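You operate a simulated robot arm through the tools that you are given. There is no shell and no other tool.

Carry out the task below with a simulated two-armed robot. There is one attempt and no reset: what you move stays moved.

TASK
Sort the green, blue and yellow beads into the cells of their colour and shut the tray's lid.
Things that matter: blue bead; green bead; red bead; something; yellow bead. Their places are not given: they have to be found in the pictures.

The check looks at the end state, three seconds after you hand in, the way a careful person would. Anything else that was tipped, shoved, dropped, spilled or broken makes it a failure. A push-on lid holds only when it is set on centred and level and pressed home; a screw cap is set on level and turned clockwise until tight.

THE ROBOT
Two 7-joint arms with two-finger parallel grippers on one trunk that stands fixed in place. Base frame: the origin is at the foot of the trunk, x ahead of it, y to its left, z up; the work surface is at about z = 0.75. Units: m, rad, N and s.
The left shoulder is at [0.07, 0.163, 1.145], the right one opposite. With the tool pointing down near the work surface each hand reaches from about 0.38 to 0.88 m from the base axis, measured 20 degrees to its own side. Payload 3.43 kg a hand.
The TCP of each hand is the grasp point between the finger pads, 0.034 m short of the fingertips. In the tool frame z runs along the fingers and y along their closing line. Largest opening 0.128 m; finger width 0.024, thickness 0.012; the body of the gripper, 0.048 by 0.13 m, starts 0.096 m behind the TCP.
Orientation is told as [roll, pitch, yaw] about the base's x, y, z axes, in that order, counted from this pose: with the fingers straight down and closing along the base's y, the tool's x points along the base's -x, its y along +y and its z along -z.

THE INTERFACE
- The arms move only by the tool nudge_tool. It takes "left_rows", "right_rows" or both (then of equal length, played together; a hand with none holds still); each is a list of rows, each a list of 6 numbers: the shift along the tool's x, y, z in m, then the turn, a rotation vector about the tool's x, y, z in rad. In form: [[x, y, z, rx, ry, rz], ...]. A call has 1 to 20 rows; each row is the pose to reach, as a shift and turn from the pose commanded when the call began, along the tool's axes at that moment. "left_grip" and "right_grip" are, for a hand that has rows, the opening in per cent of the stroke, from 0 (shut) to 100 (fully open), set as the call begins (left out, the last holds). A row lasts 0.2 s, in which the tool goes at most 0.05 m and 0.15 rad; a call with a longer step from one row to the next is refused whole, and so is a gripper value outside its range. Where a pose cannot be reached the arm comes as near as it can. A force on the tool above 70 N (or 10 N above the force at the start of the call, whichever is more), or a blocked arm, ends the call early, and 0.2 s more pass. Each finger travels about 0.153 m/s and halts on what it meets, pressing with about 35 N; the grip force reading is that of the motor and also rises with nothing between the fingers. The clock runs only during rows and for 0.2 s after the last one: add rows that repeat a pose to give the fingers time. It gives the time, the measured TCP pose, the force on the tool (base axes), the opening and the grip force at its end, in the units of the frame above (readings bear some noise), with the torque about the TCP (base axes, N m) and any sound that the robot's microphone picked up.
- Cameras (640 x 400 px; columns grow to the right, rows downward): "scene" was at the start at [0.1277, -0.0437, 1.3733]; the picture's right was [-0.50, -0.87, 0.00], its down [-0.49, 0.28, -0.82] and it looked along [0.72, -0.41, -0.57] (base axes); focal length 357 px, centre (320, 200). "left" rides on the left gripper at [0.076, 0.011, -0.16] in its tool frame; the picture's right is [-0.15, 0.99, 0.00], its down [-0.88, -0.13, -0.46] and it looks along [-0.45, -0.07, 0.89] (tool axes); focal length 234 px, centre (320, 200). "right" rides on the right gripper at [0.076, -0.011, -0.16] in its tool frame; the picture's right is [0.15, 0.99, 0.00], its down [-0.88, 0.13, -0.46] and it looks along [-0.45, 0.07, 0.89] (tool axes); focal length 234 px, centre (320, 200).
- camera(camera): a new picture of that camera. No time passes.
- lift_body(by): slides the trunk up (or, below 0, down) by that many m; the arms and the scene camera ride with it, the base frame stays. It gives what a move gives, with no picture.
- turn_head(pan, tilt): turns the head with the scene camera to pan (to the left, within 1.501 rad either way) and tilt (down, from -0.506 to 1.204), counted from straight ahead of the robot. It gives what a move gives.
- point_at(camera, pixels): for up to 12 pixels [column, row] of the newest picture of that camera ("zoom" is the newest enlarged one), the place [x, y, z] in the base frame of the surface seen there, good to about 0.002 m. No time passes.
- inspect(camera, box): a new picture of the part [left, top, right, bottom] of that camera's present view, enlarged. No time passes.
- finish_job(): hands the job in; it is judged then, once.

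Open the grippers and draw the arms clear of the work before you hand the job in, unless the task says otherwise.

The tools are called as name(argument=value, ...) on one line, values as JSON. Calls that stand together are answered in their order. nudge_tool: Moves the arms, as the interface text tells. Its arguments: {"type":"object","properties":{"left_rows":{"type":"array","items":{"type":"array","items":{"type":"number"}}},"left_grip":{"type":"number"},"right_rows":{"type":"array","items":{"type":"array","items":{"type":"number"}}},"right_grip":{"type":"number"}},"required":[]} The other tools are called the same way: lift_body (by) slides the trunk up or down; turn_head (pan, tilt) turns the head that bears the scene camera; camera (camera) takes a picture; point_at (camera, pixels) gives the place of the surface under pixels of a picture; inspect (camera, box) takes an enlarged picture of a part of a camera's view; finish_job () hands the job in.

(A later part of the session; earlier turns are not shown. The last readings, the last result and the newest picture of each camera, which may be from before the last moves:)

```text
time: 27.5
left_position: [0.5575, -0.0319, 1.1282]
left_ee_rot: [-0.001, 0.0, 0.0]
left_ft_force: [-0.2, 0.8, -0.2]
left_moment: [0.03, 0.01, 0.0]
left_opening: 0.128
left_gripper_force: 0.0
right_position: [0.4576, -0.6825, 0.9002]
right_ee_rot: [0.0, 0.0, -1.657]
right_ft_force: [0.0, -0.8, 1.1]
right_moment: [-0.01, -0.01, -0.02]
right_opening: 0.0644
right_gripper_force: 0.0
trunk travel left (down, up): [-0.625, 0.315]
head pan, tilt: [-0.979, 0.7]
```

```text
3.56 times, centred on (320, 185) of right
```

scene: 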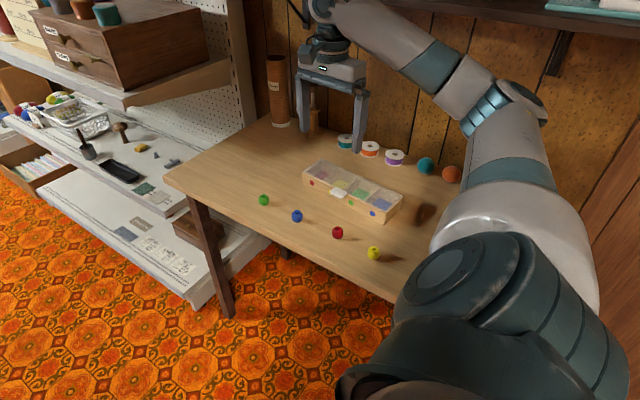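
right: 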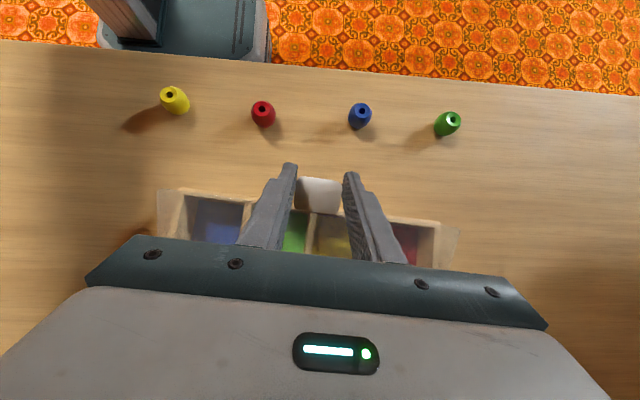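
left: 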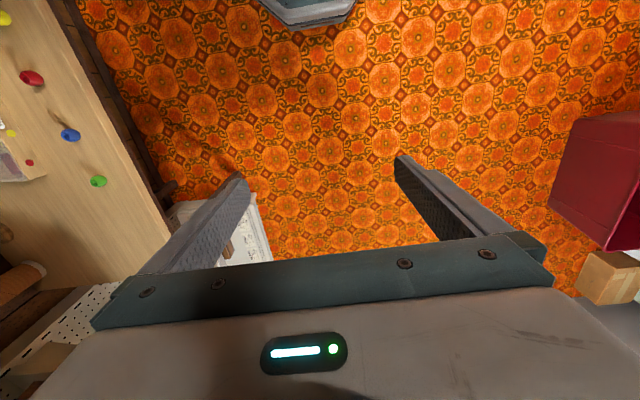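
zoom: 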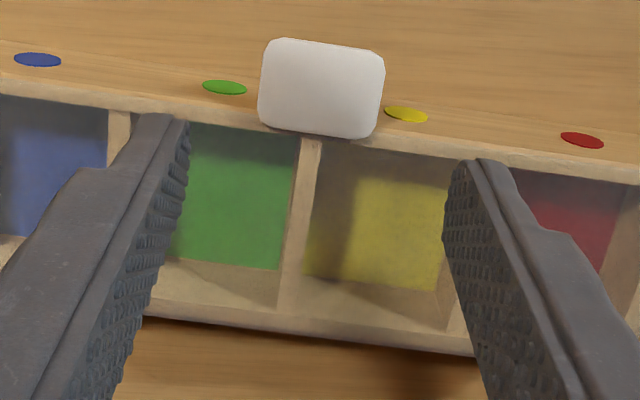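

point_at(camera="zoom", pixels=[[263, 90], [380, 98], [323, 48], [319, 130], [320, 90], [230, 112], [450, 154], [230, 305], [400, 335], [285, 296], [120, 115]])

```text
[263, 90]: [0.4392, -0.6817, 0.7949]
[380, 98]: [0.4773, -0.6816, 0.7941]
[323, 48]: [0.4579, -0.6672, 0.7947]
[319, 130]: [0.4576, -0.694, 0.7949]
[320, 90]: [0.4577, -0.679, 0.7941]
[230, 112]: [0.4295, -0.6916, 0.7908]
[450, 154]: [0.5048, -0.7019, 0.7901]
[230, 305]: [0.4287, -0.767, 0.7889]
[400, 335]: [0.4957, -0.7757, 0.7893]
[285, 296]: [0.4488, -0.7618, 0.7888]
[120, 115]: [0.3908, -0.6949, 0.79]
```

The tab centre is at (0.458,-0.681). I descend with tips just below it, then close to the light-contact width (30.6 %).

nudge_tool(right_rows=[[0.0055, 0, 0.03, 0, 0, 0], [0.0055, 0, 0.06, 0, 0, 0], [0.0055, 0, 0.082, 0, 0, 0], [0.0055, 0, 0.082, 0, 0, 0]])

nudge_tool(right_rows=[[0, 0, 0, 0, 0, 0], [0, 0, 0, 0, 0, 0], [0, 0, 0, 0, 0, 0]], right_grip=30.6)

inspect(camera="scene", box=[295, 125, 415, 235])

```text
time: 28.5
left_position: [0.5575, -0.0312, 1.1292]
left_ee_rot: [-0.001, 0.0, 0.0]
left_ft_force: [0.9, -0.7, -0.1]
left_moment: [0.01, -0.01, -0.04]
left_opening: 0.128
left_gripper_force: 0.0
right_position: [0.4581, -0.6769, 0.8176]
right_ee_rot: [0.0, -0.001, -1.656]
right_ft_force: [-0.7, -0.6, -1.1]
right_moment: [0.0, -0.01, -0.04]
right_opening: 0.0642
right_gripper_force: 0.0
trunk travel left (down, up): [-0.625, 0.315]
head pan, tilt: [-0.979, 0.7]
```

```text
time: 29.3
left_position: [0.5569, -0.0307, 1.1289]
left_ee_rot: [-0.001, 0.001, 0.001]
left_ft_force: [-0.3, -0.3, 0.6]
left_moment: [-0.03, -0.05, 0.02]
left_opening: 0.1281
left_gripper_force: 0.1
right_position: [0.457, -0.6764, 0.8183]
right_ee_rot: [0.0, 0.001, -1.656]
right_ft_force: [-1.3, 1.2, -0.2]
right_moment: [0.04, -0.01, 0.01]
right_opening: 0.0401
right_gripper_force: 0.3
trunk travel left (down, up): [-0.625, 0.315]
head pan, tilt: [-0.979, 0.7]
```

```text
3.64 times, centred on (355, 180) of scene
```

zoom: 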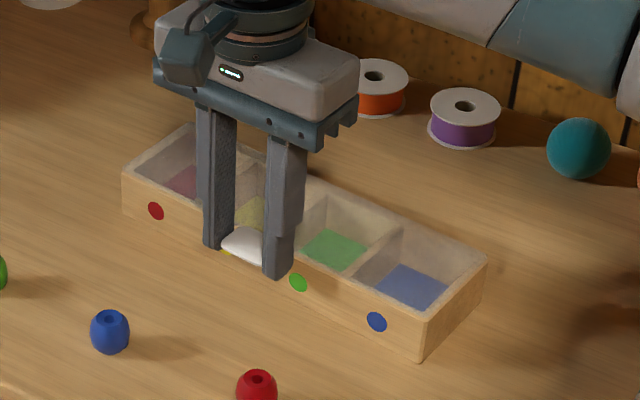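

Contact with ~0.3 N. I tighten slightly to get a few newtons.

nudge_tool(right_rows=[[0, 0, 0, 0, 0, 0], [0, 0, 0, 0, 0, 0]], right_grip=30.4)

```text
time: 29.9
left_position: [0.5579, -0.0313, 1.1289]
left_ee_rot: [-0.002, -0.001, 0.0]
left_ft_force: [-0.7, -0.3, 0.4]
left_moment: [-0.02, -0.02, 0.0]
left_opening: 0.128
left_gripper_force: 0.0
right_position: [0.4577, -0.6761, 0.8187]
right_ee_rot: [-0.003, 0.001, -1.656]
right_ft_force: [-1.2, 0.6, -1.1]
right_moment: [0.05, 0.04, -0.01]
right_opening: 0.04
right_gripper_force: 1.1
trunk travel left (down, up): [-0.625, 0.315]
head pan, tilt: [-0.979, 0.7]
```

1.1 N — light pinch. I try the first 0.3 rad of the arc with it.

nudge_tool(right_rows=[[-0.0001, 0, -0.0047, 0, 0, 0], [-0.0005, 0, -0.0095, 0, 0, 0], [-0.001, 0, -0.0142, 0, 0, 0], [-0.0019, 0, -0.0189, 0, 0, 0], [-0.003, 0, -0.0235, 0, 0, 0], [-0.0042, 0, -0.0281, 0, 0, 0], [-0.0042, 0, -0.0281, 0, 0, 0]])

inspect(camera="scene", box=[295, 125, 415, 235])

```text
time: 31.5
left_position: [0.557, -0.0314, 1.1295]
left_ee_rot: [0.0, 0.002, 0.0]
left_ft_force: [0.4, 0.0, -0.6]
left_moment: [0.02, 0.02, 0.03]
left_opening: 0.128
left_gripper_force: 0.0
right_position: [0.4565, -0.6798, 0.8479]
right_ee_rot: [-0.001, 0.002, -1.656]
right_ft_force: [-1.0, -0.2, -0.2]
right_moment: [0.01, 0.01, -0.02]
right_opening: 0.0389
right_gripper_force: 0.1
trunk travel left (down, up): [-0.625, 0.315]
head pan, tilt: [-0.979, 0.7]
```

```text
3.64 times, centred on (355, 180) of scene
```

zoom: 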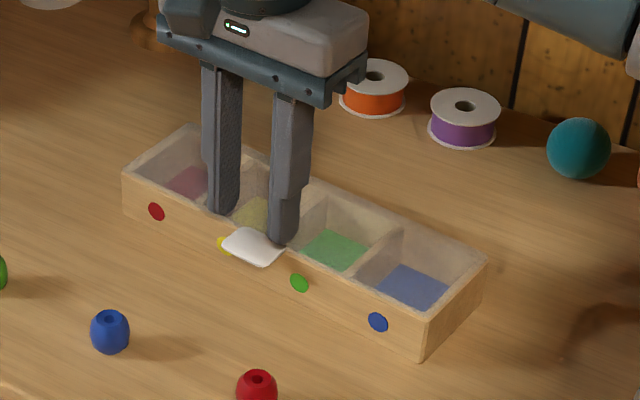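

The tab slipped out at that light pinch (lid is still closed, tray unmoved). I go back down and try a slightly tighter setting.

nudge_tool(right_rows=[[0.0042, 0, 0.0, 0, 0, 0], [0.0042, 0, 0.01, 0, 0, 0], [0.0042, 0, 0.02, 0, 0, 0], [0.0042, 0, 0.0295, 0, 0, 0], [0.0042, 0, 0.0295, 0, 0, 0]], right_grip=45)

nudge_tool(right_rows=[[0, 0, 0, 0, 0, 0], [0, 0, 0, 0, 0, 0], [0, 0, 0, 0, 0, 0]], right_grip=30.2)

```text
time: 32.7
left_position: [0.5563, -0.031, 1.1296]
left_ee_rot: [-0.001, 0.0, -0.001]
left_ft_force: [0.0, -0.1, 0.0]
left_moment: [0.01, 0.0, 0.03]
left_opening: 0.1275
left_gripper_force: 0.0
right_position: [0.4574, -0.6752, 0.8196]
right_ee_rot: [0.0, 0.001, -1.656]
right_ft_force: [-0.6, -0.4, -0.6]
right_moment: [0.01, 0.01, -0.01]
right_opening: 0.0575
right_gripper_force: 0.1
trunk travel left (down, up): [-0.625, 0.315]
head pan, tilt: [-0.979, 0.7]
```

```text
time: 33.5
left_position: [0.5574, -0.0306, 1.1298]
left_ee_rot: [0.0, -0.001, 0.0]
left_ft_force: [0.3, 0.3, -0.3]
left_moment: [0.01, 0.01, 0.02]
left_opening: 0.1278
left_gripper_force: 0.0
right_position: [0.4571, -0.6758, 0.8181]
right_ee_rot: [0.001, 0.001, -1.659]
right_ft_force: [0.8, -0.3, 1.1]
right_moment: [0.03, -0.03, 0.01]
right_opening: 0.0399
right_gripper_force: 11.6
trunk travel left (down, up): [-0.625, 0.315]
head pan, tilt: [-0.979, 0.7]
```

11.6 N now — a moderate pinch. Lift 0.3 rad along the arc and check.

nudge_tool(right_rows=[[-0.0001, 0, -0.0047, 0, 0, 0], [-0.0005, 0, -0.0095, 0, 0, 0], [-0.001, 0, -0.0142, 0, 0, 0], [-0.0019, 0, -0.0189, 0, 0, 0], [-0.003, 0, -0.0235, 0, 0, 0], [-0.0042, 0, -0.0281, 0, 0, 0], [-0.0042, 0, -0.0281, 0, 0, 0]])

inspect(camera="scene", box=[295, 125, 415, 235])

```text
time: 35.1
left_position: [0.5575, -0.0325, 1.1297]
left_ee_rot: [0.0, 0.0, 0.001]
left_ft_force: [0.2, -0.1, -0.7]
left_moment: [-0.03, -0.03, 0.01]
left_opening: 0.128
left_gripper_force: 0.1
right_position: [0.4573, -0.6797, 0.8468]
right_ee_rot: [0.001, 0.002, -1.656]
right_ft_force: [0.7, -1.6, 0.1]
right_moment: [-0.06, -0.06, -0.06]
right_opening: 0.0396
right_gripper_force: 11.6
trunk travel left (down, up): [-0.625, 0.315]
head pan, tilt: [-0.979, 0.7]
```

```text
3.64 times, centred on (355, 180) of scene
```

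zoom: 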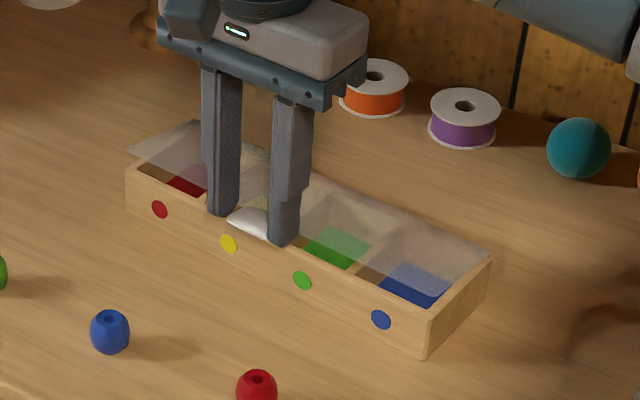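

The lid lifts and the tray stays flat with no notable force. I continue in a moderate step to ~0.6 rad.

nudge_tool(right_rows=[[-0.0015, 0, -0.0045, 0, 0, 0], [-0.0032, 0, -0.0089, 0, 0, 0], [-0.0052, 0, -0.0133, 0, 0, 0], [-0.0074, 0, -0.0175, 0, 0, 0], [-0.0098, 0, -0.0216, 0, 0, 0], [-0.0124, 0, -0.0256, 0, 0, 0], [-0.0124, 0, -0.0256, 0, 0, 0]])

inspect(camera="scene", box=[295, 125, 415, 235])

point_at(camera="zoom", pixels=[[250, 210], [425, 325], [485, 262], [130, 185]])

```text
time: 36.7
left_position: [0.5575, -0.0307, 1.1292]
left_ee_rot: [0.0, -0.001, 0.0]
left_ft_force: [1.0, 0.2, -0.1]
left_moment: [-0.01, -0.02, 0.01]
left_opening: 0.1277
left_gripper_force: 0.0
right_position: [0.4552, -0.6928, 0.8723]
right_ee_rot: [0.0, 0.002, -1.657]
right_ft_force: [0.2, -1.1, 0.1]
right_moment: [0.0, -0.01, -0.01]
right_opening: 0.0384
right_gripper_force: 0.1
trunk travel left (down, up): [-0.625, 0.315]
head pan, tilt: [-0.979, 0.7]
```

```text
3.64 times, centred on (355, 180) of scene
```

zoom: 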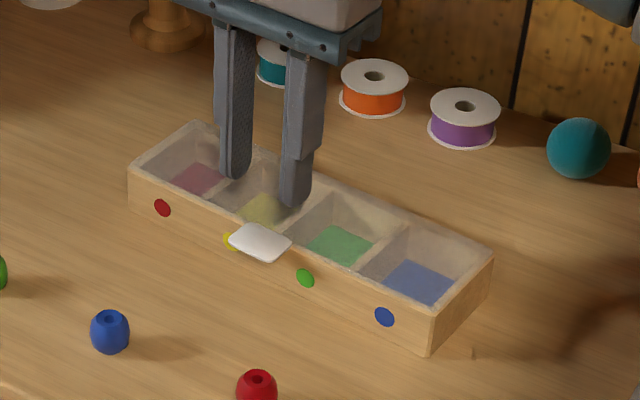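

```text
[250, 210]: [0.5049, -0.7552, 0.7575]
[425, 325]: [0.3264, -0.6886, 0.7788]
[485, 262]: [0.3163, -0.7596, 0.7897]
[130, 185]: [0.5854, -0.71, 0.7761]
```

The tab slipped out again (lid closed, tray moved back only ~4 mm). Pinching isn't suitable; instead I'll use the closed fingertips as a hook from below the tab with the hand leaning toward the robot. First retreat up and forward while tilting −0.9 rad and closing the fingers.

nudge_tool(right_rows=[[0, 0, -0.04, 0, 0, 0], [0.015, 0, -0.08, 0, -0.1, 0], [0.035, 0, -0.09, 0, -0.24, 0], [0.055, 0, -0.09, 0, -0.38, 0], [0.075, 0, -0.09, 0, -0.52, 0], [0.095, 0, -0.09, 0, -0.66, 0], [0.1, 0, -0.08, 0, -0.8, 0], [0.1, 0, -0.07, 0, -0.9, 0], [0.1, 0, -0.07, 0, -0.9, 0]], right_grip=0)

camera(camera="scene")

camera(camera="right")

```text
time: 38.7
left_position: [0.5568, -0.0324, 1.1295]
left_ee_rot: [0.0, 0.0, 0.0]
left_ft_force: [0.1, 0.3, 0.4]
left_moment: [0.0, 0.02, 0.02]
left_opening: 0.1279
left_gripper_force: 0.0
right_position: [0.4642, -0.5937, 0.9429]
right_ee_rot: [0.0, -0.9, -1.657]
right_ft_force: [0.0, 0.7, 0.9]
right_moment: [0.02, 0.02, 0.02]
right_opening: 0.0
right_gripper_force: 32.6
trunk travel left (down, up): [-0.625, 0.315]
head pan, tilt: [-0.979, 0.7]
```

```text
taken
```

scene: 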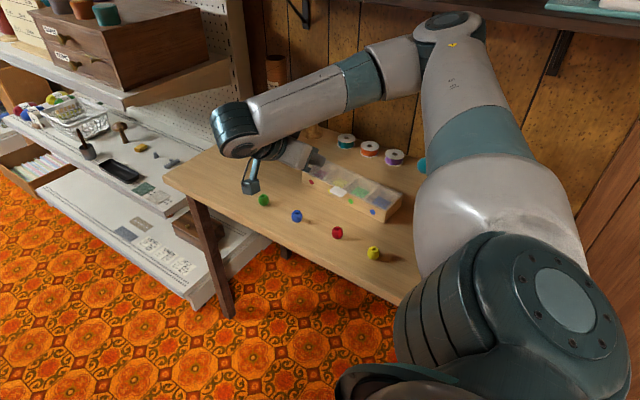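

```text
taken
```

right: 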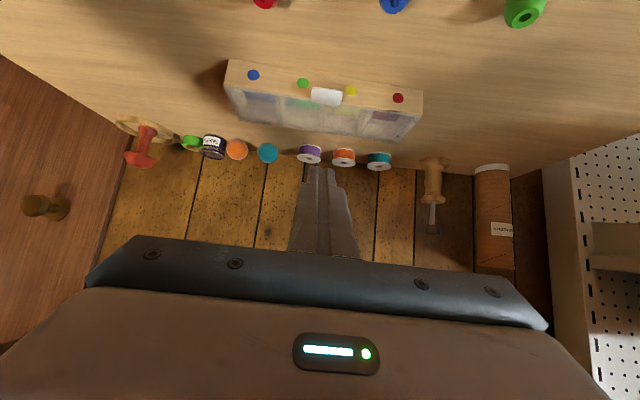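

The hook pose is reachable. I'll enlarge the hand view to measure the tab and front face.

inspect(camera="right", box=[215, 50, 435, 160])

point_at(camera="zoom", pixels=[[274, 126], [370, 138], [324, 115], [322, 134], [322, 157], [321, 163], [35, 62], [600, 122], [90, 100], [560, 165]])

```text
2.91 times, centred on (325, 105) of right
```

zoom: 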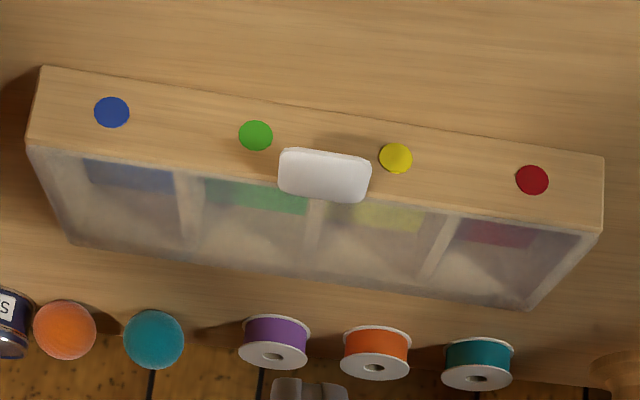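

```text
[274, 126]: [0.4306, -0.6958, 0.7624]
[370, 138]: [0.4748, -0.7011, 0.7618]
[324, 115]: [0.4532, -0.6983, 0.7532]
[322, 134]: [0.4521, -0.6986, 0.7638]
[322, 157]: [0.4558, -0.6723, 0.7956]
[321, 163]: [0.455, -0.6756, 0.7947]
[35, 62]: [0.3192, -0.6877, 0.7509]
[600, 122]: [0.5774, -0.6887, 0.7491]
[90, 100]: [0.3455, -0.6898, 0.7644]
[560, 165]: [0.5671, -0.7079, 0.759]
```

Front wall is at y≈-0.6985 and the tab's front edge ≈-0.671 with its top at 0.795. I lower the hooked tips in front of the tab, between red and blue beads, with the tip ~17 mm short of it.

nudge_tool(right_rows=[[0.027, 0, 0.029, 0, 0, 0], [0.054, -0.0005, 0.058, 0, 0, 0], [0.081, -0.001, 0.088, 0, 0, 0], [0.1, -0.0011, 0.108, 0, 0, 0], [0.1081, -0.0011, 0.117, 0, 0, 0], [0.1081, -0.0011, 0.117, 0, 0, 0]])

camera(camera="right")

inspect(camera="scene", box=[255, 125, 415, 245])

```text
time: 40.1
left_position: [0.5568, -0.0312, 1.1298]
left_ee_rot: [-0.001, -0.001, 0.001]
left_ft_force: [0.8, 0.7, -0.1]
left_moment: [0.0, 0.01, -0.01]
left_opening: 0.128
left_gripper_force: 0.1
right_position: [0.4606, -0.6166, 0.7838]
right_ee_rot: [0.001, -0.898, -1.656]
right_ft_force: [-0.3, 0.7, 0.0]
right_moment: [0.02, 0.01, 0.02]
right_opening: 0.0
right_gripper_force: 32.9
trunk travel left (down, up): [-0.625, 0.315]
head pan, tilt: [-0.979, 0.7]
```

```text
taken
```

right: 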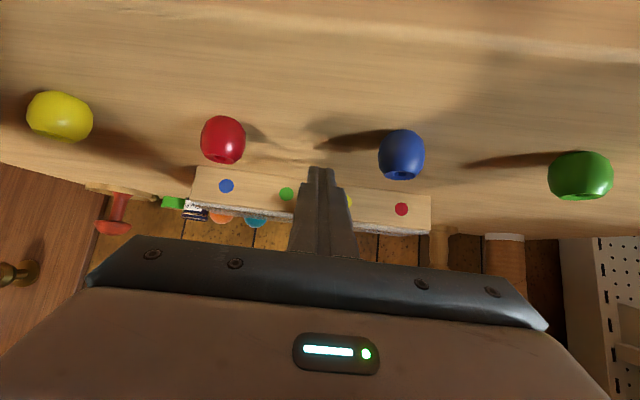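

```text
3.33 times, centred on (335, 185) of scene
```

zoom: 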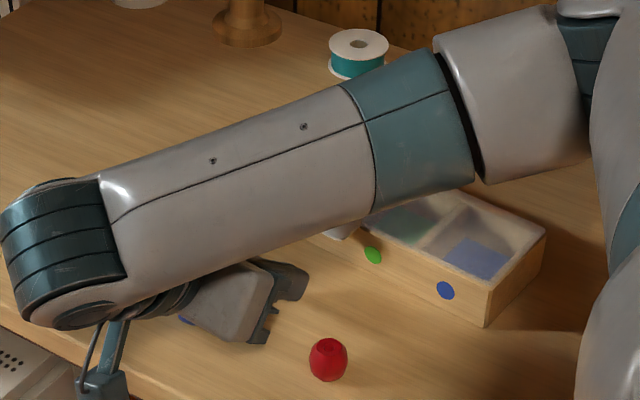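

The tips are in front of the tray, clear of beads. I slide them 36 mm under the tab.

nudge_tool(right_rows=[[-0.0056, 0, 0.007, 0, 0, 0], [-0.0112, 0, 0.0141, 0, 0, 0], [-0.0168, 0, 0.0212, 0, 0, 0], [-0.0224, 0, 0.0282, 0, 0, 0], [-0.0224, 0, 0.0282, 0, 0, 0]])

inspect(camera="right", box=[220, 120, 420, 260])

```text
time: 41.3
left_position: [0.5576, -0.0307, 1.1305]
left_ee_rot: [0.001, 0.001, 0.0]
left_ft_force: [0.2, -0.4, 0.0]
left_moment: [0.02, -0.02, 0.0]
left_opening: 0.1276
left_gripper_force: 0.0
right_position: [0.4585, -0.6521, 0.7852]
right_ee_rot: [0.0, -0.898, -1.655]
right_ft_force: [-1.2, -0.3, -0.3]
right_moment: [0.02, -0.01, -0.02]
right_opening: 0.0
right_gripper_force: 32.9
trunk travel left (down, up): [-0.625, 0.315]
head pan, tilt: [-0.979, 0.7]
```

```text
2.86 times, centred on (320, 190) of right
```

zoom: 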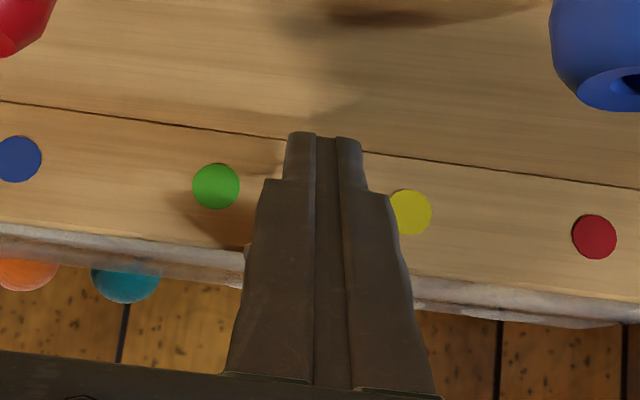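

Tips are under the tab with no contact force. I lift ~32 mm along the arc and look.

nudge_tool(right_rows=[[-0.0045, 0, -0.0034, 0, 0, 0], [-0.009, 0, -0.0067, 0, 0, 0], [-0.0135, 0, -0.0101, 0, 0, 0], [-0.0178, 0, -0.013, 0, 0, 0], [-0.022, 0, -0.0158, 0, 0, 0], [-0.0263, 0, -0.0186, 0, 0, 0], [-0.0263, 0, -0.0186, 0, 0, 0]])

camera(camera="right")

inspect(camera="scene", box=[255, 105, 415, 225])

```text
time: 42.9
left_position: [0.5561, -0.0317, 1.1292]
left_ee_rot: [0.0, 0.0, 0.002]
left_ft_force: [0.1, 0.0, -0.4]
left_moment: [0.05, -0.01, -0.04]
left_opening: 0.1282
left_gripper_force: 0.1
right_position: [0.4576, -0.6552, 0.8172]
right_ee_rot: [-0.002, -0.899, -1.657]
right_ft_force: [-0.7, -0.4, -0.2]
right_moment: [0.01, 0.01, 0.0]
right_opening: 0.0
right_gripper_force: 33.1
trunk travel left (down, up): [-0.625, 0.315]
head pan, tilt: [-0.979, 0.7]
```

```text
taken
```

right: 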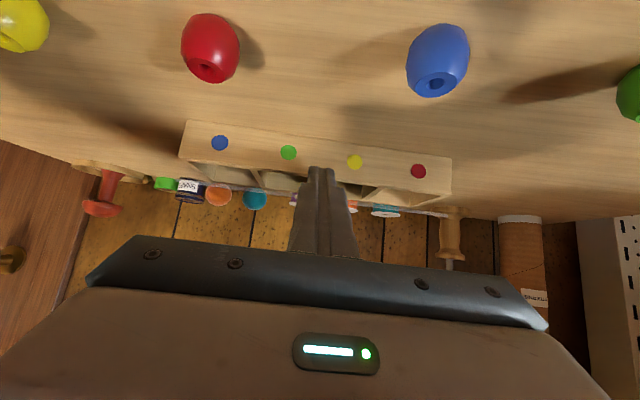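

```text
3.33 times, centred on (335, 165) of scene
```

zoom: 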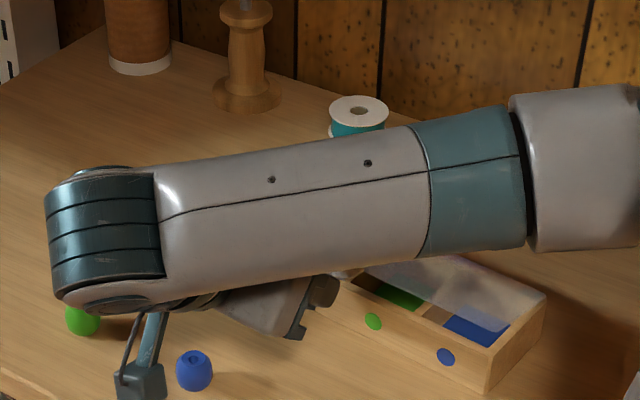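

The lid rises on the hook with negligible force. I continue to ~50–60°.

nudge_tool(right_rows=[[-0.007, 0, -0.003, 0, 0, 0], [-0.0141, 0, -0.0061, 0, 0, 0], [-0.0215, 0, -0.008, 0, 0, 0], [-0.029, 0, -0.0096, 0, 0, 0], [-0.0367, 0, -0.0101, 0, 0, 0], [-0.0444, 0, -0.0105, 0, 0, 0], [-0.052, 0, -0.0098, 0, 0, 0], [-0.0595, 0, -0.0088, 0, 0, 0], [-0.0668, 0, -0.0067, 0, 0, 0], [-0.0742, 0, -0.0044, 0, 0, 0], [-0.0742, 0, -0.0044, 0, 0, 0]])

camera(camera="right")

inspect(camera="scene", box=[255, 95, 415, 215])

```text
time: 45.3
left_position: [0.5581, -0.0309, 1.1293]
left_ee_rot: [-0.001, 0.0, 0.0]
left_ft_force: [0.5, -0.5, -0.5]
left_moment: [0.01, 0.0, -0.02]
left_opening: 0.1282
left_gripper_force: 0.1
right_position: [0.4537, -0.6978, 0.8776]
right_ee_rot: [-0.002, -0.899, -1.658]
right_ft_force: [0.2, 0.1, -0.5]
right_moment: [-0.01, 0.03, 0.02]
right_opening: 0.0002
right_gripper_force: 32.7
trunk travel left (down, up): [-0.625, 0.315]
head pan, tilt: [-0.979, 0.7]
```

```text
taken
```

right: 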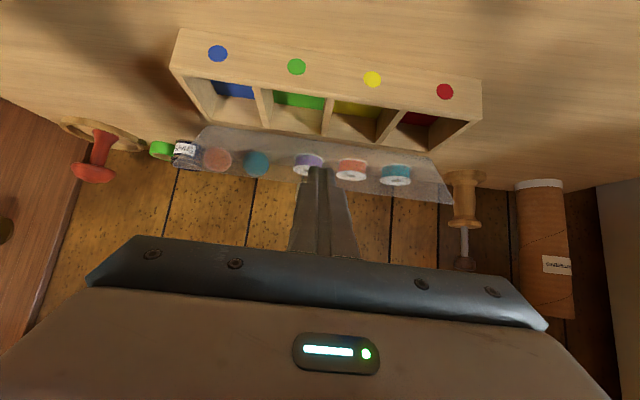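

```text
3.33 times, centred on (335, 155) of scene
```

zoom: 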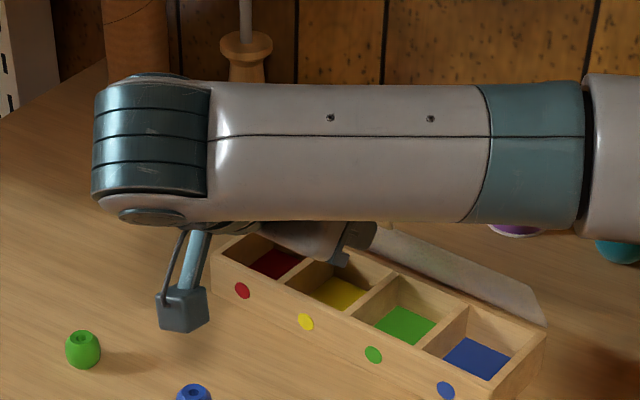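

The lid is about 60° open. Continue pushing it back past vertical, in small steps up to ~97°.

nudge_tool(right_rows=[[-0.0068, 0, 0.0034, 0, 0, 0], [-0.0137, 0, 0.0068, 0, 0, 0], [-0.02, 0, 0.0114, 0, 0, 0], [-0.0261, 0, 0.016, 0, 0, 0], [-0.0314, 0, 0.0215, 0, 0, 0], [-0.0366, 0, 0.0271, 0, 0, 0], [-0.0397, 0, 0.0315, 0, 0, 0], [-0.0427, 0, 0.0359, 0, 0, 0], [-0.0427, 0, 0.0359, 0, 0, 0]])

camera(camera="right")

inspect(camera="scene", box=[255, 95, 415, 215])

```text
time: 47.3
left_position: [0.5562, -0.0308, 1.1295]
left_ee_rot: [0.0, 0.0, 0.001]
left_ft_force: [0.3, -0.3, 0.3]
left_moment: [-0.02, 0.0, 0.0]
left_opening: 0.1279
left_gripper_force: 0.2
right_position: [0.4489, -0.7506, 0.8881]
right_ee_rot: [-0.001, -0.899, -1.657]
right_ft_force: [0.0, 0.0, 0.8]
right_moment: [0.0, 0.01, 0.01]
right_opening: 0.0
right_gripper_force: 32.7
trunk travel left (down, up): [-0.625, 0.315]
head pan, tilt: [-0.979, 0.7]
```

```text
taken
```

right: 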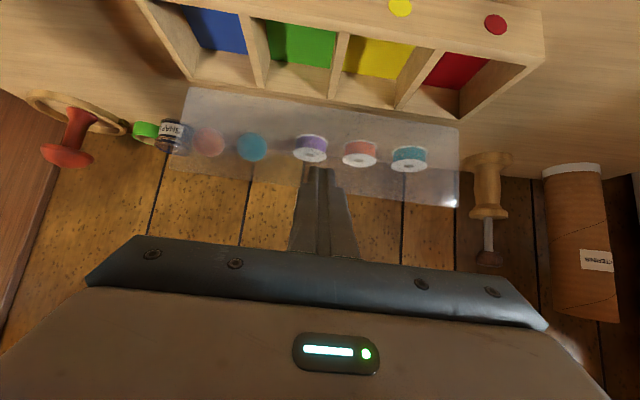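

```text
3.33 times, centred on (335, 155) of scene
```

zoom: 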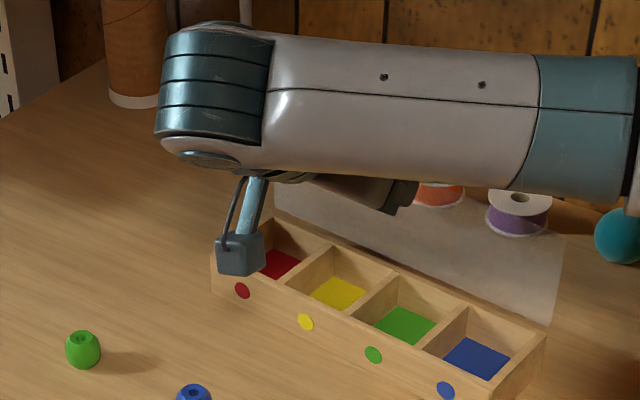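

The lid looks about vertical. I measure lid edge points to know its angle.

point_at(camera="right", pixels=[[455, 202], [457, 160], [190, 95], [168, 178], [452, 130], [320, 168]])

inspect(camera="right", box=[220, 90, 480, 250])

```text
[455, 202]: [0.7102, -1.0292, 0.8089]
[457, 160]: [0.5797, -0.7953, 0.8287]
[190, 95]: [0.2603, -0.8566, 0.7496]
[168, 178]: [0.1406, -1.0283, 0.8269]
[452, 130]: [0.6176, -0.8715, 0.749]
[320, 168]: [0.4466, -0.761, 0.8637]
```

```text
2.46 times, centred on (350, 170) of right
```

zoom: 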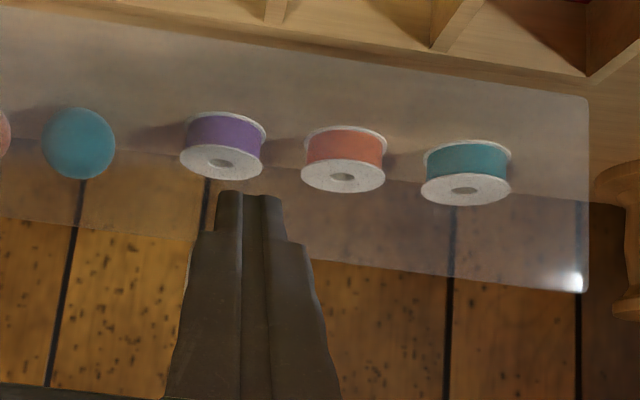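

One hit on the lid edge gives about 98°, just past vertical. I push slightly further to seat it against its stop, then back off.

nudge_tool(right_rows=[[-0.0025, 0, 0.005, 0, 0, 0], [-0.005, 0, 0.01, 0, 0, 0], [-0.0075, 0, 0.0151, 0, 0, 0], [-0.0075, 0, 0.0151, 0, 0, 0]])

camera(camera="right")

inspect(camera="scene", box=[255, 95, 415, 215])

```text
time: 48.3
left_position: [0.5567, -0.0303, 1.1293]
left_ee_rot: [0.001, 0.0, 0.0]
left_ft_force: [-1.0, 0.5, -0.5]
left_moment: [0.0, 0.0, 0.01]
left_opening: 0.1279
left_gripper_force: 0.1
right_position: [0.4479, -0.7667, 0.8846]
right_ee_rot: [-0.001, -0.899, -1.655]
right_ft_force: [-1.0, 0.0, -0.1]
right_moment: [0.0, 0.0, 0.0]
right_opening: 0.0
right_gripper_force: 33.1
trunk travel left (down, up): [-0.625, 0.315]
head pan, tilt: [-0.979, 0.7]
```

```text
taken
```

right: 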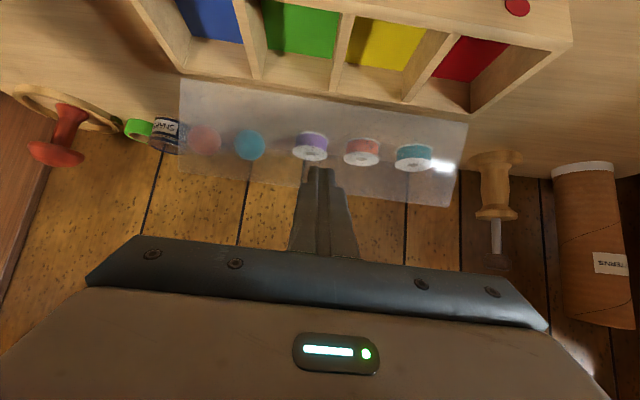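

```text
3.33 times, centred on (335, 155) of scene
```

zoom: 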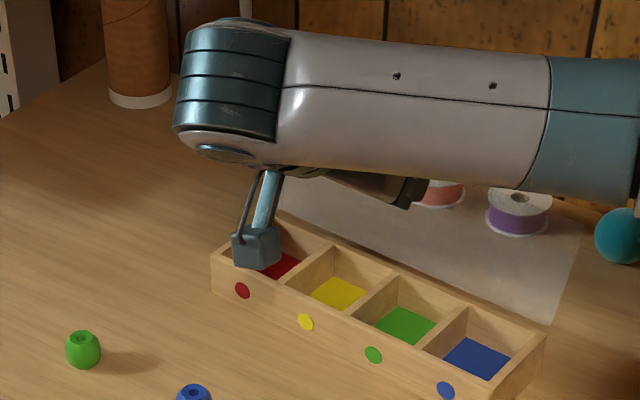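

The lid has gone further back. I retreat along the finger axis and see whether it stays open.

nudge_tool(right_rows=[[0, 0, -0.02, 0, 0, 0], [0, 0, -0.05, 0, 0, 0], [0, 0, -0.09, 0, 0, 0], [0, 0, -0.12, 0, 0, 0], [0, 0, -0.12, 0, 0, 0]])

camera(camera="right")

camera(camera="scene")

```text
time: 49.7
left_position: [0.5562, -0.0311, 1.1289]
left_ee_rot: [0.001, -0.001, 0.0]
left_ft_force: [0.2, -1.8, 0.4]
left_moment: [0.03, 0.01, 0.02]
left_opening: 0.1277
left_gripper_force: 0.1
right_position: [0.3955, -0.6729, 0.8688]
right_ee_rot: [-0.397, -0.875, -1.347]
right_ft_force: [0.2, -0.4, 0.1]
right_moment: [0.01, 0.04, 0.01]
right_opening: 0.0002
right_gripper_force: 33.2
trunk travel left (down, up): [-0.625, 0.315]
head pan, tilt: [-0.979, 0.7]
stopped in row 5 (right hand): the arm was blocked; the commanded pose is now the measured one
```

```text
taken
```

right: 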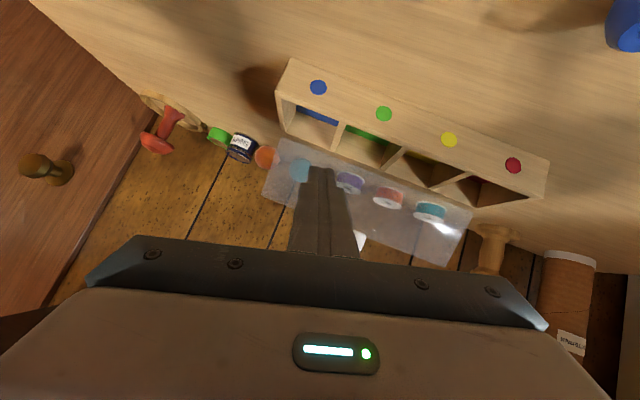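

```text
taken
```

scene: 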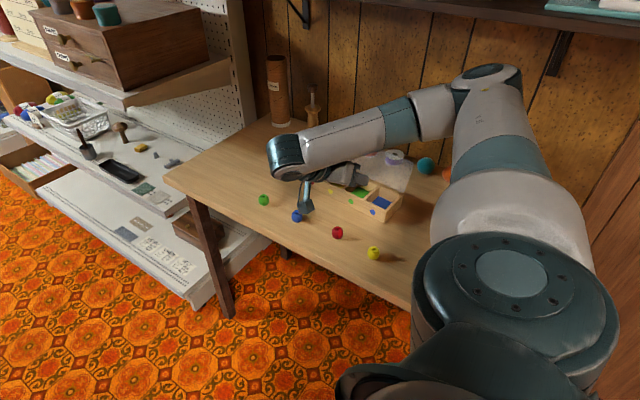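

The arm got blocked while retreating (joint limit likely) and the hand turned a bit, but the lid stays open and nothing touched. I move gently straight up to regain a clean posture.

nudge_tool(right_rows=[[-0.0115, -0.0037, -0.0089, 0, 0, 0], [-0.023, -0.0074, -0.0177, 0, 0, 0], [-0.0307, -0.0099, -0.0236, 0, 0, 0], [-0.0307, -0.0099, -0.0236, 0, 0, 0]])

camera(camera="scene")

```text
time: 50.7
left_position: [0.5561, -0.031, 1.1297]
left_ee_rot: [0.002, 0.001, -0.001]
left_ft_force: [-0.3, -0.3, -0.2]
left_moment: [0.0, -0.01, 0.03]
left_opening: 0.1281
left_gripper_force: 0.2
right_position: [0.3965, -0.6718, 0.9097]
right_ee_rot: [-0.396, -0.876, -1.351]
right_ft_force: [0.3, 0.3, 0.0]
right_moment: [0.02, 0.01, -0.01]
right_opening: 0.0
right_gripper_force: 33.2
trunk travel left (down, up): [-0.625, 0.315]
head pan, tilt: [-0.979, 0.7]
```

```text
taken
```

scene: 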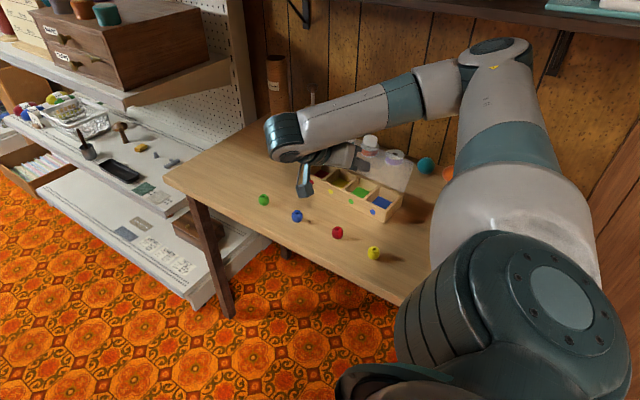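

Moving freely again. I turn the hand back to vertical while rising and coming forward, above the bead row.

nudge_tool(right_rows=[[-0.0033, 0.0037, -0.0141, -0.0334, 0.13, 0.0161], [-0.0067, 0.0074, -0.0283, -0.0667, 0.26, 0.0322], [-0.01, 0.0111, -0.0424, -0.1, 0.39, 0.0483], [-0.0133, 0.0147, -0.0566, -0.1334, 0.52, 0.0645], [-0.0166, 0.0184, -0.0707, -0.1668, 0.65, 0.0806], [-0.02, 0.0221, -0.0849, -0.2, 0.78, 0.0967], [-0.0233, 0.0258, -0.099, -0.2335, 0.91, 0.1128], [-0.0233, 0.0258, -0.099, -0.2335, 0.91, 0.1128]], right_grip=50)

camera(camera="scene")

camera(camera="right")

```text
time: 52.5
left_position: [0.5573, -0.032, 1.1294]
left_ee_rot: [0.0, -0.001, 0.001]
left_ft_force: [-0.3, -0.3, 1.2]
left_moment: [0.01, 0.01, -0.02]
left_opening: 0.1278
left_gripper_force: 0.1
right_position: [0.4463, -0.6117, 0.98]
right_ee_rot: [0.001, 0.001, -1.659]
right_ft_force: [0.1, 0.4, -0.4]
right_moment: [0.01, 0.01, 0.01]
right_opening: 0.064
right_gripper_force: 0.0
trunk travel left (down, up): [-0.625, 0.315]
head pan, tilt: [-0.979, 0.7]
```

```text
taken
```

scene: 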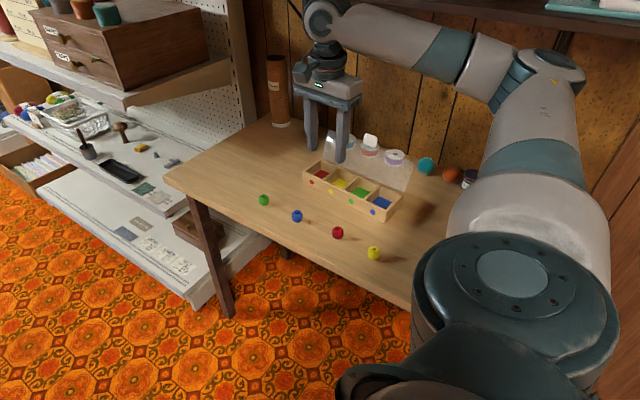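

```text
taken
```

right: 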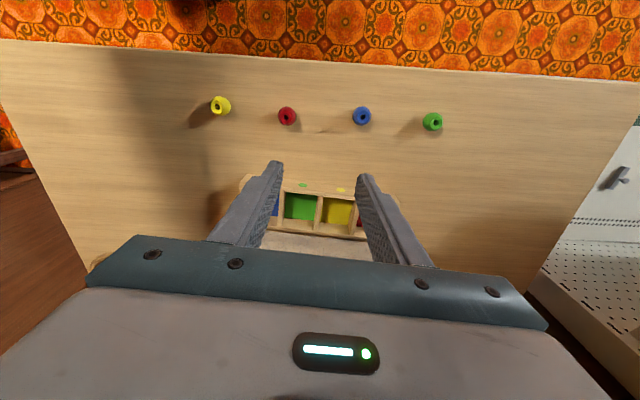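

The lid stays open with all cells free. I zoom in to measure the cells, lid and beads.

inspect(camera="scene", box=[295, 120, 425, 225])

point_at(camera="scene", pixels=[[264, 200], [297, 216], [337, 232], [374, 253], [384, 203], [359, 193], [340, 184], [316, 173]])

```text
3.81 times, centred on (360, 172) of scene
```

zoom: 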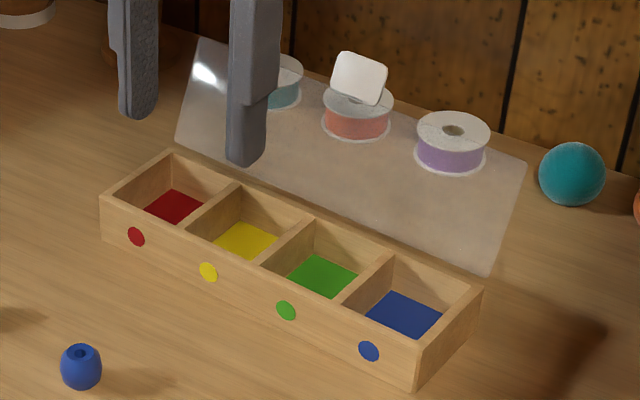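

```text
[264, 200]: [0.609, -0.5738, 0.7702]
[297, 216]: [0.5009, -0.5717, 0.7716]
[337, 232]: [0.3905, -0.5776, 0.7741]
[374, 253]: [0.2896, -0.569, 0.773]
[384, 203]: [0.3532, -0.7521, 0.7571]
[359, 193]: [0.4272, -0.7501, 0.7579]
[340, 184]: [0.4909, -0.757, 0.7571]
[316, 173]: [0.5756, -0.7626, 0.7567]
```

point_at(camera="zoom", pixels=[[357, 78], [418, 345], [480, 292], [104, 200], [170, 153], [350, 290], [385, 258], [275, 258], [312, 222], [195, 220], [238, 188], [440, 320]])

inspect(camera="scene", box=[245, 180, 395, 275])

```text
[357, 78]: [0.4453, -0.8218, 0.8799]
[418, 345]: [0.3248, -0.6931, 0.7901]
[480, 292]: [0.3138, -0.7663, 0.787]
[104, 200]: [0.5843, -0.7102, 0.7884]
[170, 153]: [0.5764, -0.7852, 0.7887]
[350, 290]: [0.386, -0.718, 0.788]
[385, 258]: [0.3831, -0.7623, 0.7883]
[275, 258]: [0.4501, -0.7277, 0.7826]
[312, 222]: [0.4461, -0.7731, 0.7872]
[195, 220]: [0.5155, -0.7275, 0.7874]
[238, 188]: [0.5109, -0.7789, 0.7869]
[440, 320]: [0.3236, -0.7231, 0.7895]
```

```text
4.21 times, centred on (320, 228) of scene
```

zoom: 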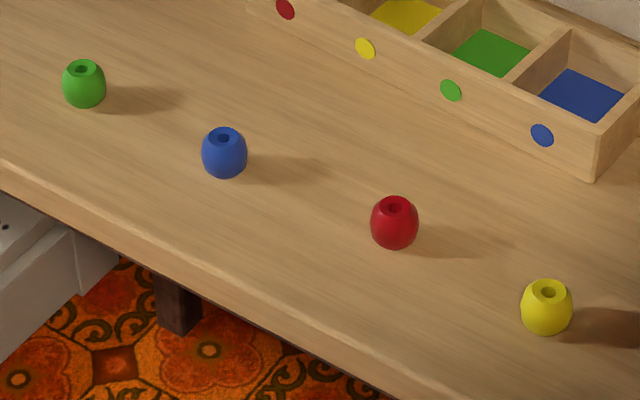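

The lid rests at about 115°. I measure the bead holes (tops) and bead sides.

point_at(camera="zoom", pixels=[[83, 66], [224, 133], [547, 286], [64, 85], [105, 83], [203, 152], [246, 152], [522, 308], [571, 306], [84, 76], [224, 146], [547, 300]])

inspect(camera="right", box=[200, 85, 460, 145])

```text
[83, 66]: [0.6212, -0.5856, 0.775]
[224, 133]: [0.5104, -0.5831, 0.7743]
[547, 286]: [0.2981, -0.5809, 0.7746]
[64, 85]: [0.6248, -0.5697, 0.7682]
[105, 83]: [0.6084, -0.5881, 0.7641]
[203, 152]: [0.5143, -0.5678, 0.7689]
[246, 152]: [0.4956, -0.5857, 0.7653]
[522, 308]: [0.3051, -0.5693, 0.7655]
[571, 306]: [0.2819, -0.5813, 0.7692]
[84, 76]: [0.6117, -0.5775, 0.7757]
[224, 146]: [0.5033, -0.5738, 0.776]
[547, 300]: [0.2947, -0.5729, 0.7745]
```

```text
2.46 times, centred on (330, 115) of right
```

zoom: 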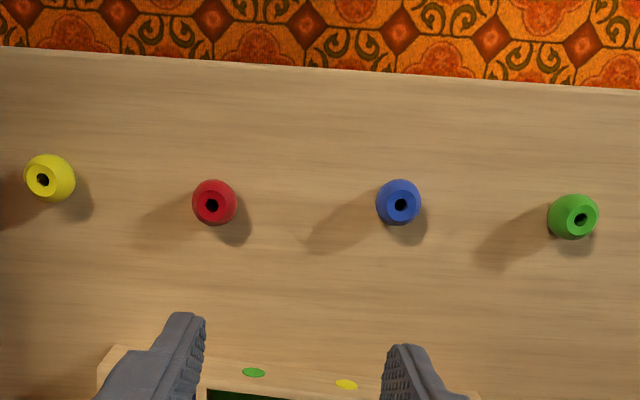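

Bead centres: green (0.6165,-0.580), blue (0.506,-0.578), yellow (0.295,-0.576), ~25 mm wide. Cell centres: blue ≈(0.3525,-0.732), green ≈(0.417,-0.7365), yellow ≈(0.482,-0.741). First I go above the green bead.

nudge_tool(right_rows=[[0.009, 0.033, 0.01, 0, 0, 0], [0.018, 0.066, 0.02, 0, 0, 0], [0.027, 0.1, 0.03, 0, 0, 0], [0.036, 0.133, 0.06, 0, 0, 0], [0.0462, 0.1668, 0.09, 0, 0, 0], [0.0462, 0.1668, 0.12, 0, 0, 0], [0.0462, 0.1668, 0.12, 0, 0, 0]], right_grip=45)

camera(camera="right")

inspect(camera="scene", box=[215, 110, 345, 225])

```text
time: 54.1
left_position: [0.5586, -0.031, 1.1296]
left_ee_rot: [0.0, 0.0, 0.001]
left_ft_force: [0.2, 0.0, -0.4]
left_moment: [-0.04, -0.01, 0.01]
left_opening: 0.1281
left_gripper_force: 0.0
right_position: [0.6169, -0.5802, 0.8594]
right_ee_rot: [-0.001, -0.001, -1.658]
right_ft_force: [0.4, -0.7, 0.3]
right_moment: [-0.03, 0.02, -0.01]
right_opening: 0.0577
right_gripper_force: 0.1
trunk travel left (down, up): [-0.625, 0.315]
head pan, tilt: [-0.979, 0.7]
```

```text
taken
```

right: 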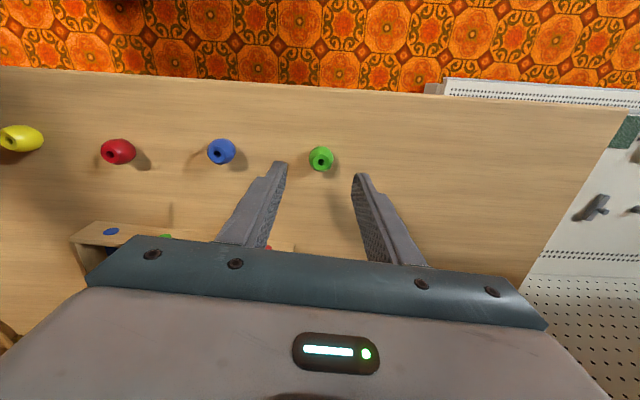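

```text
3.48 times, centred on (280, 168) of scene
```

zoom: 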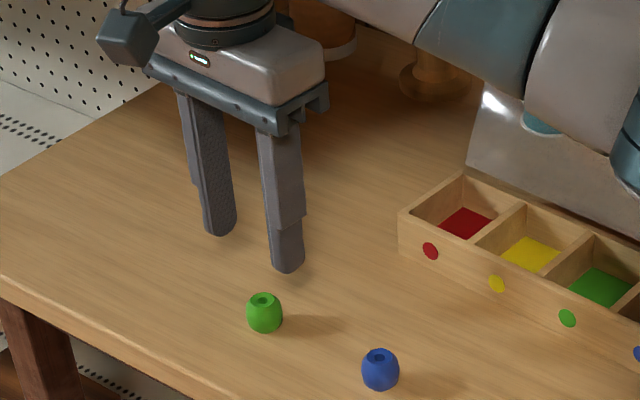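

I verify the green bead's centre from this closer view.

inspect(camera="right", box=[290, 135, 350, 185])

point_at(camera="right", pixels=[[311, 158], [332, 158], [321, 163], [321, 155], [321, 169], [321, 148]])

```text
8.00 times, centred on (320, 160) of right
```

zoom: 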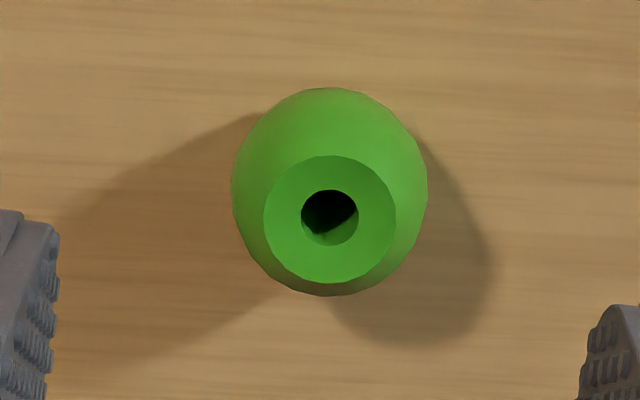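

```text
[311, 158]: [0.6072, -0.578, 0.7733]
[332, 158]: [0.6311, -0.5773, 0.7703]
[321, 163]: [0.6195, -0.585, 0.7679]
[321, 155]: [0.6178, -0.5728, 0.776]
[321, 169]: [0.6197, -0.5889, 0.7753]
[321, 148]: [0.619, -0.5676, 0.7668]
```

Centre is (0.619,-0.581). Descend to z≈0.7875 with a 2 mm correction.

nudge_tool(right_rows=[[-0.001, 0.002, 0.025, 0, 0, 0], [-0.001, 0.002, 0.05, 0, 0, 0], [-0.001, 0.002, 0.072, 0, 0, 0], [-0.001, 0.002, 0.072, 0, 0, 0]])

nudge_tool(right_rows=[[0, 0, 0, 0, 0, 0], [0, 0, 0, 0, 0, 0], [0, 0, 0, 0, 0, 0]], right_grip=5)

camera(camera="right")

```text
time: 55.1
left_position: [0.5565, -0.0304, 1.129]
left_ee_rot: [-0.001, 0.0, 0.0]
left_ft_force: [-0.2, 1.1, -0.3]
left_moment: [0.02, 0.01, -0.01]
left_opening: 0.1279
left_gripper_force: 0.0
right_position: [0.6174, -0.5822, 0.7874]
right_ee_rot: [0.001, -0.001, -1.657]
right_ft_force: [0.2, 0.4, -0.4]
right_moment: [0.01, 0.01, 0.04]
right_opening: 0.0576
right_gripper_force: 0.1
trunk travel left (down, up): [-0.625, 0.315]
head pan, tilt: [-0.979, 0.7]
```

```text
time: 55.9
left_position: [0.5565, -0.0305, 1.1292]
left_ee_rot: [0.0, 0.001, 0.0]
left_ft_force: [0.4, 0.2, 1.0]
left_moment: [-0.02, 0.03, 0.0]
left_opening: 0.1281
left_gripper_force: 0.1
right_position: [0.6183, -0.5819, 0.7876]
right_ee_rot: [0.004, 0.001, -1.659]
right_ft_force: [0.3, -0.8, -0.3]
right_moment: [0.01, 0.0, 0.0]
right_opening: 0.0233
right_gripper_force: 35.2
trunk travel left (down, up): [-0.625, 0.315]
head pan, tilt: [-0.979, 0.7]
```

```text
taken
```

right: 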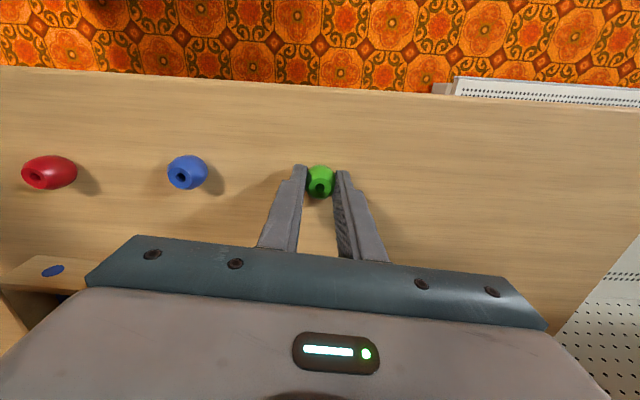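

Gripped (23.3 mm). Lift and carry it above the green cell.

nudge_tool(right_rows=[[0, 0, -0.03, 0, 0, 0], [0, 0, -0.06, 0, 0, 0], [-0.01, -0.02, -0.085, 0, 0, 0], [-0.035, -0.045, -0.085, 0, 0, 0], [-0.06, -0.07, -0.085, 0, 0, 0], [-0.085, -0.095, -0.085, 0, 0, 0], [-0.11, -0.122, -0.085, 0, 0, 0], [-0.135, -0.149, -0.085, 0, 0, 0], [-0.155, -0.17, -0.085, 0, 0, 0], [-0.1713, -0.1869, -0.085, 0, 0, 0], [-0.1713, -0.1869, -0.085, 0, 0, 0]])

camera(camera="right")

inspect(camera="scene", box=[295, 110, 425, 225])

```text
time: 58.3
left_position: [0.5586, -0.0302, 1.129]
left_ee_rot: [0.0, 0.001, 0.0]
left_ft_force: [-0.1, 0.2, -0.2]
left_moment: [0.0, 0.01, 0.01]
left_opening: 0.1278
left_gripper_force: 0.1
right_position: [0.4182, -0.736, 0.8714]
right_ee_rot: [0.003, -0.002, -1.657]
right_ft_force: [-0.1, 0.2, 0.6]
right_moment: [-0.02, 0.0, -0.02]
right_opening: 0.0234
right_gripper_force: 34.9
trunk travel left (down, up): [-0.625, 0.315]
head pan, tilt: [-0.979, 0.7]
```

```text
taken
```

right: 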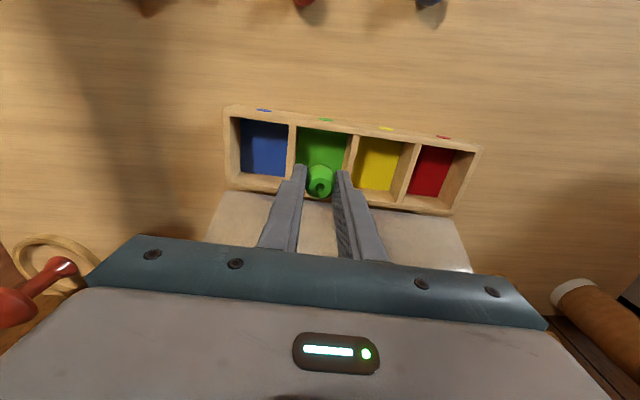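

```text
3.48 times, centred on (360, 168) of scene
```

zoom: 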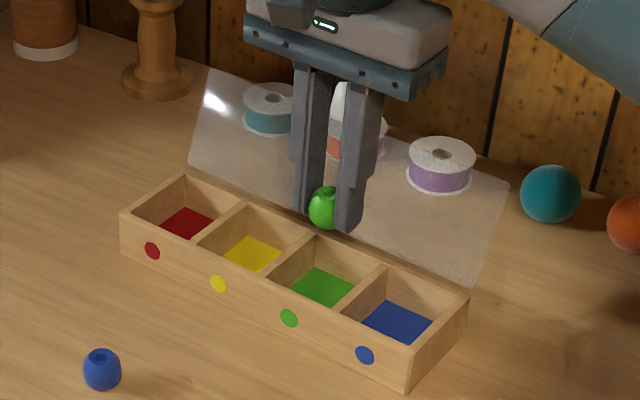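

The bead hangs above the green cell. I verify cell walls from the hand camera.

point_at(camera="right", pixels=[[293, 145], [355, 152], [323, 126], [272, 188], [404, 175], [411, 165], [235, 150], [262, 118], [370, 200]])

```text
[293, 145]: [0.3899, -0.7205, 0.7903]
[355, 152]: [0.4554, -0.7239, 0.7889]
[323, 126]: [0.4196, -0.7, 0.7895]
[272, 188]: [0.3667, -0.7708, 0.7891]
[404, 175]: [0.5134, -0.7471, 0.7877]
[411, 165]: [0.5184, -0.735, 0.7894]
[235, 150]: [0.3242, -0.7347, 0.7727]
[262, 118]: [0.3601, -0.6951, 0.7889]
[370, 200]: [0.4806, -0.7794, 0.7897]
```

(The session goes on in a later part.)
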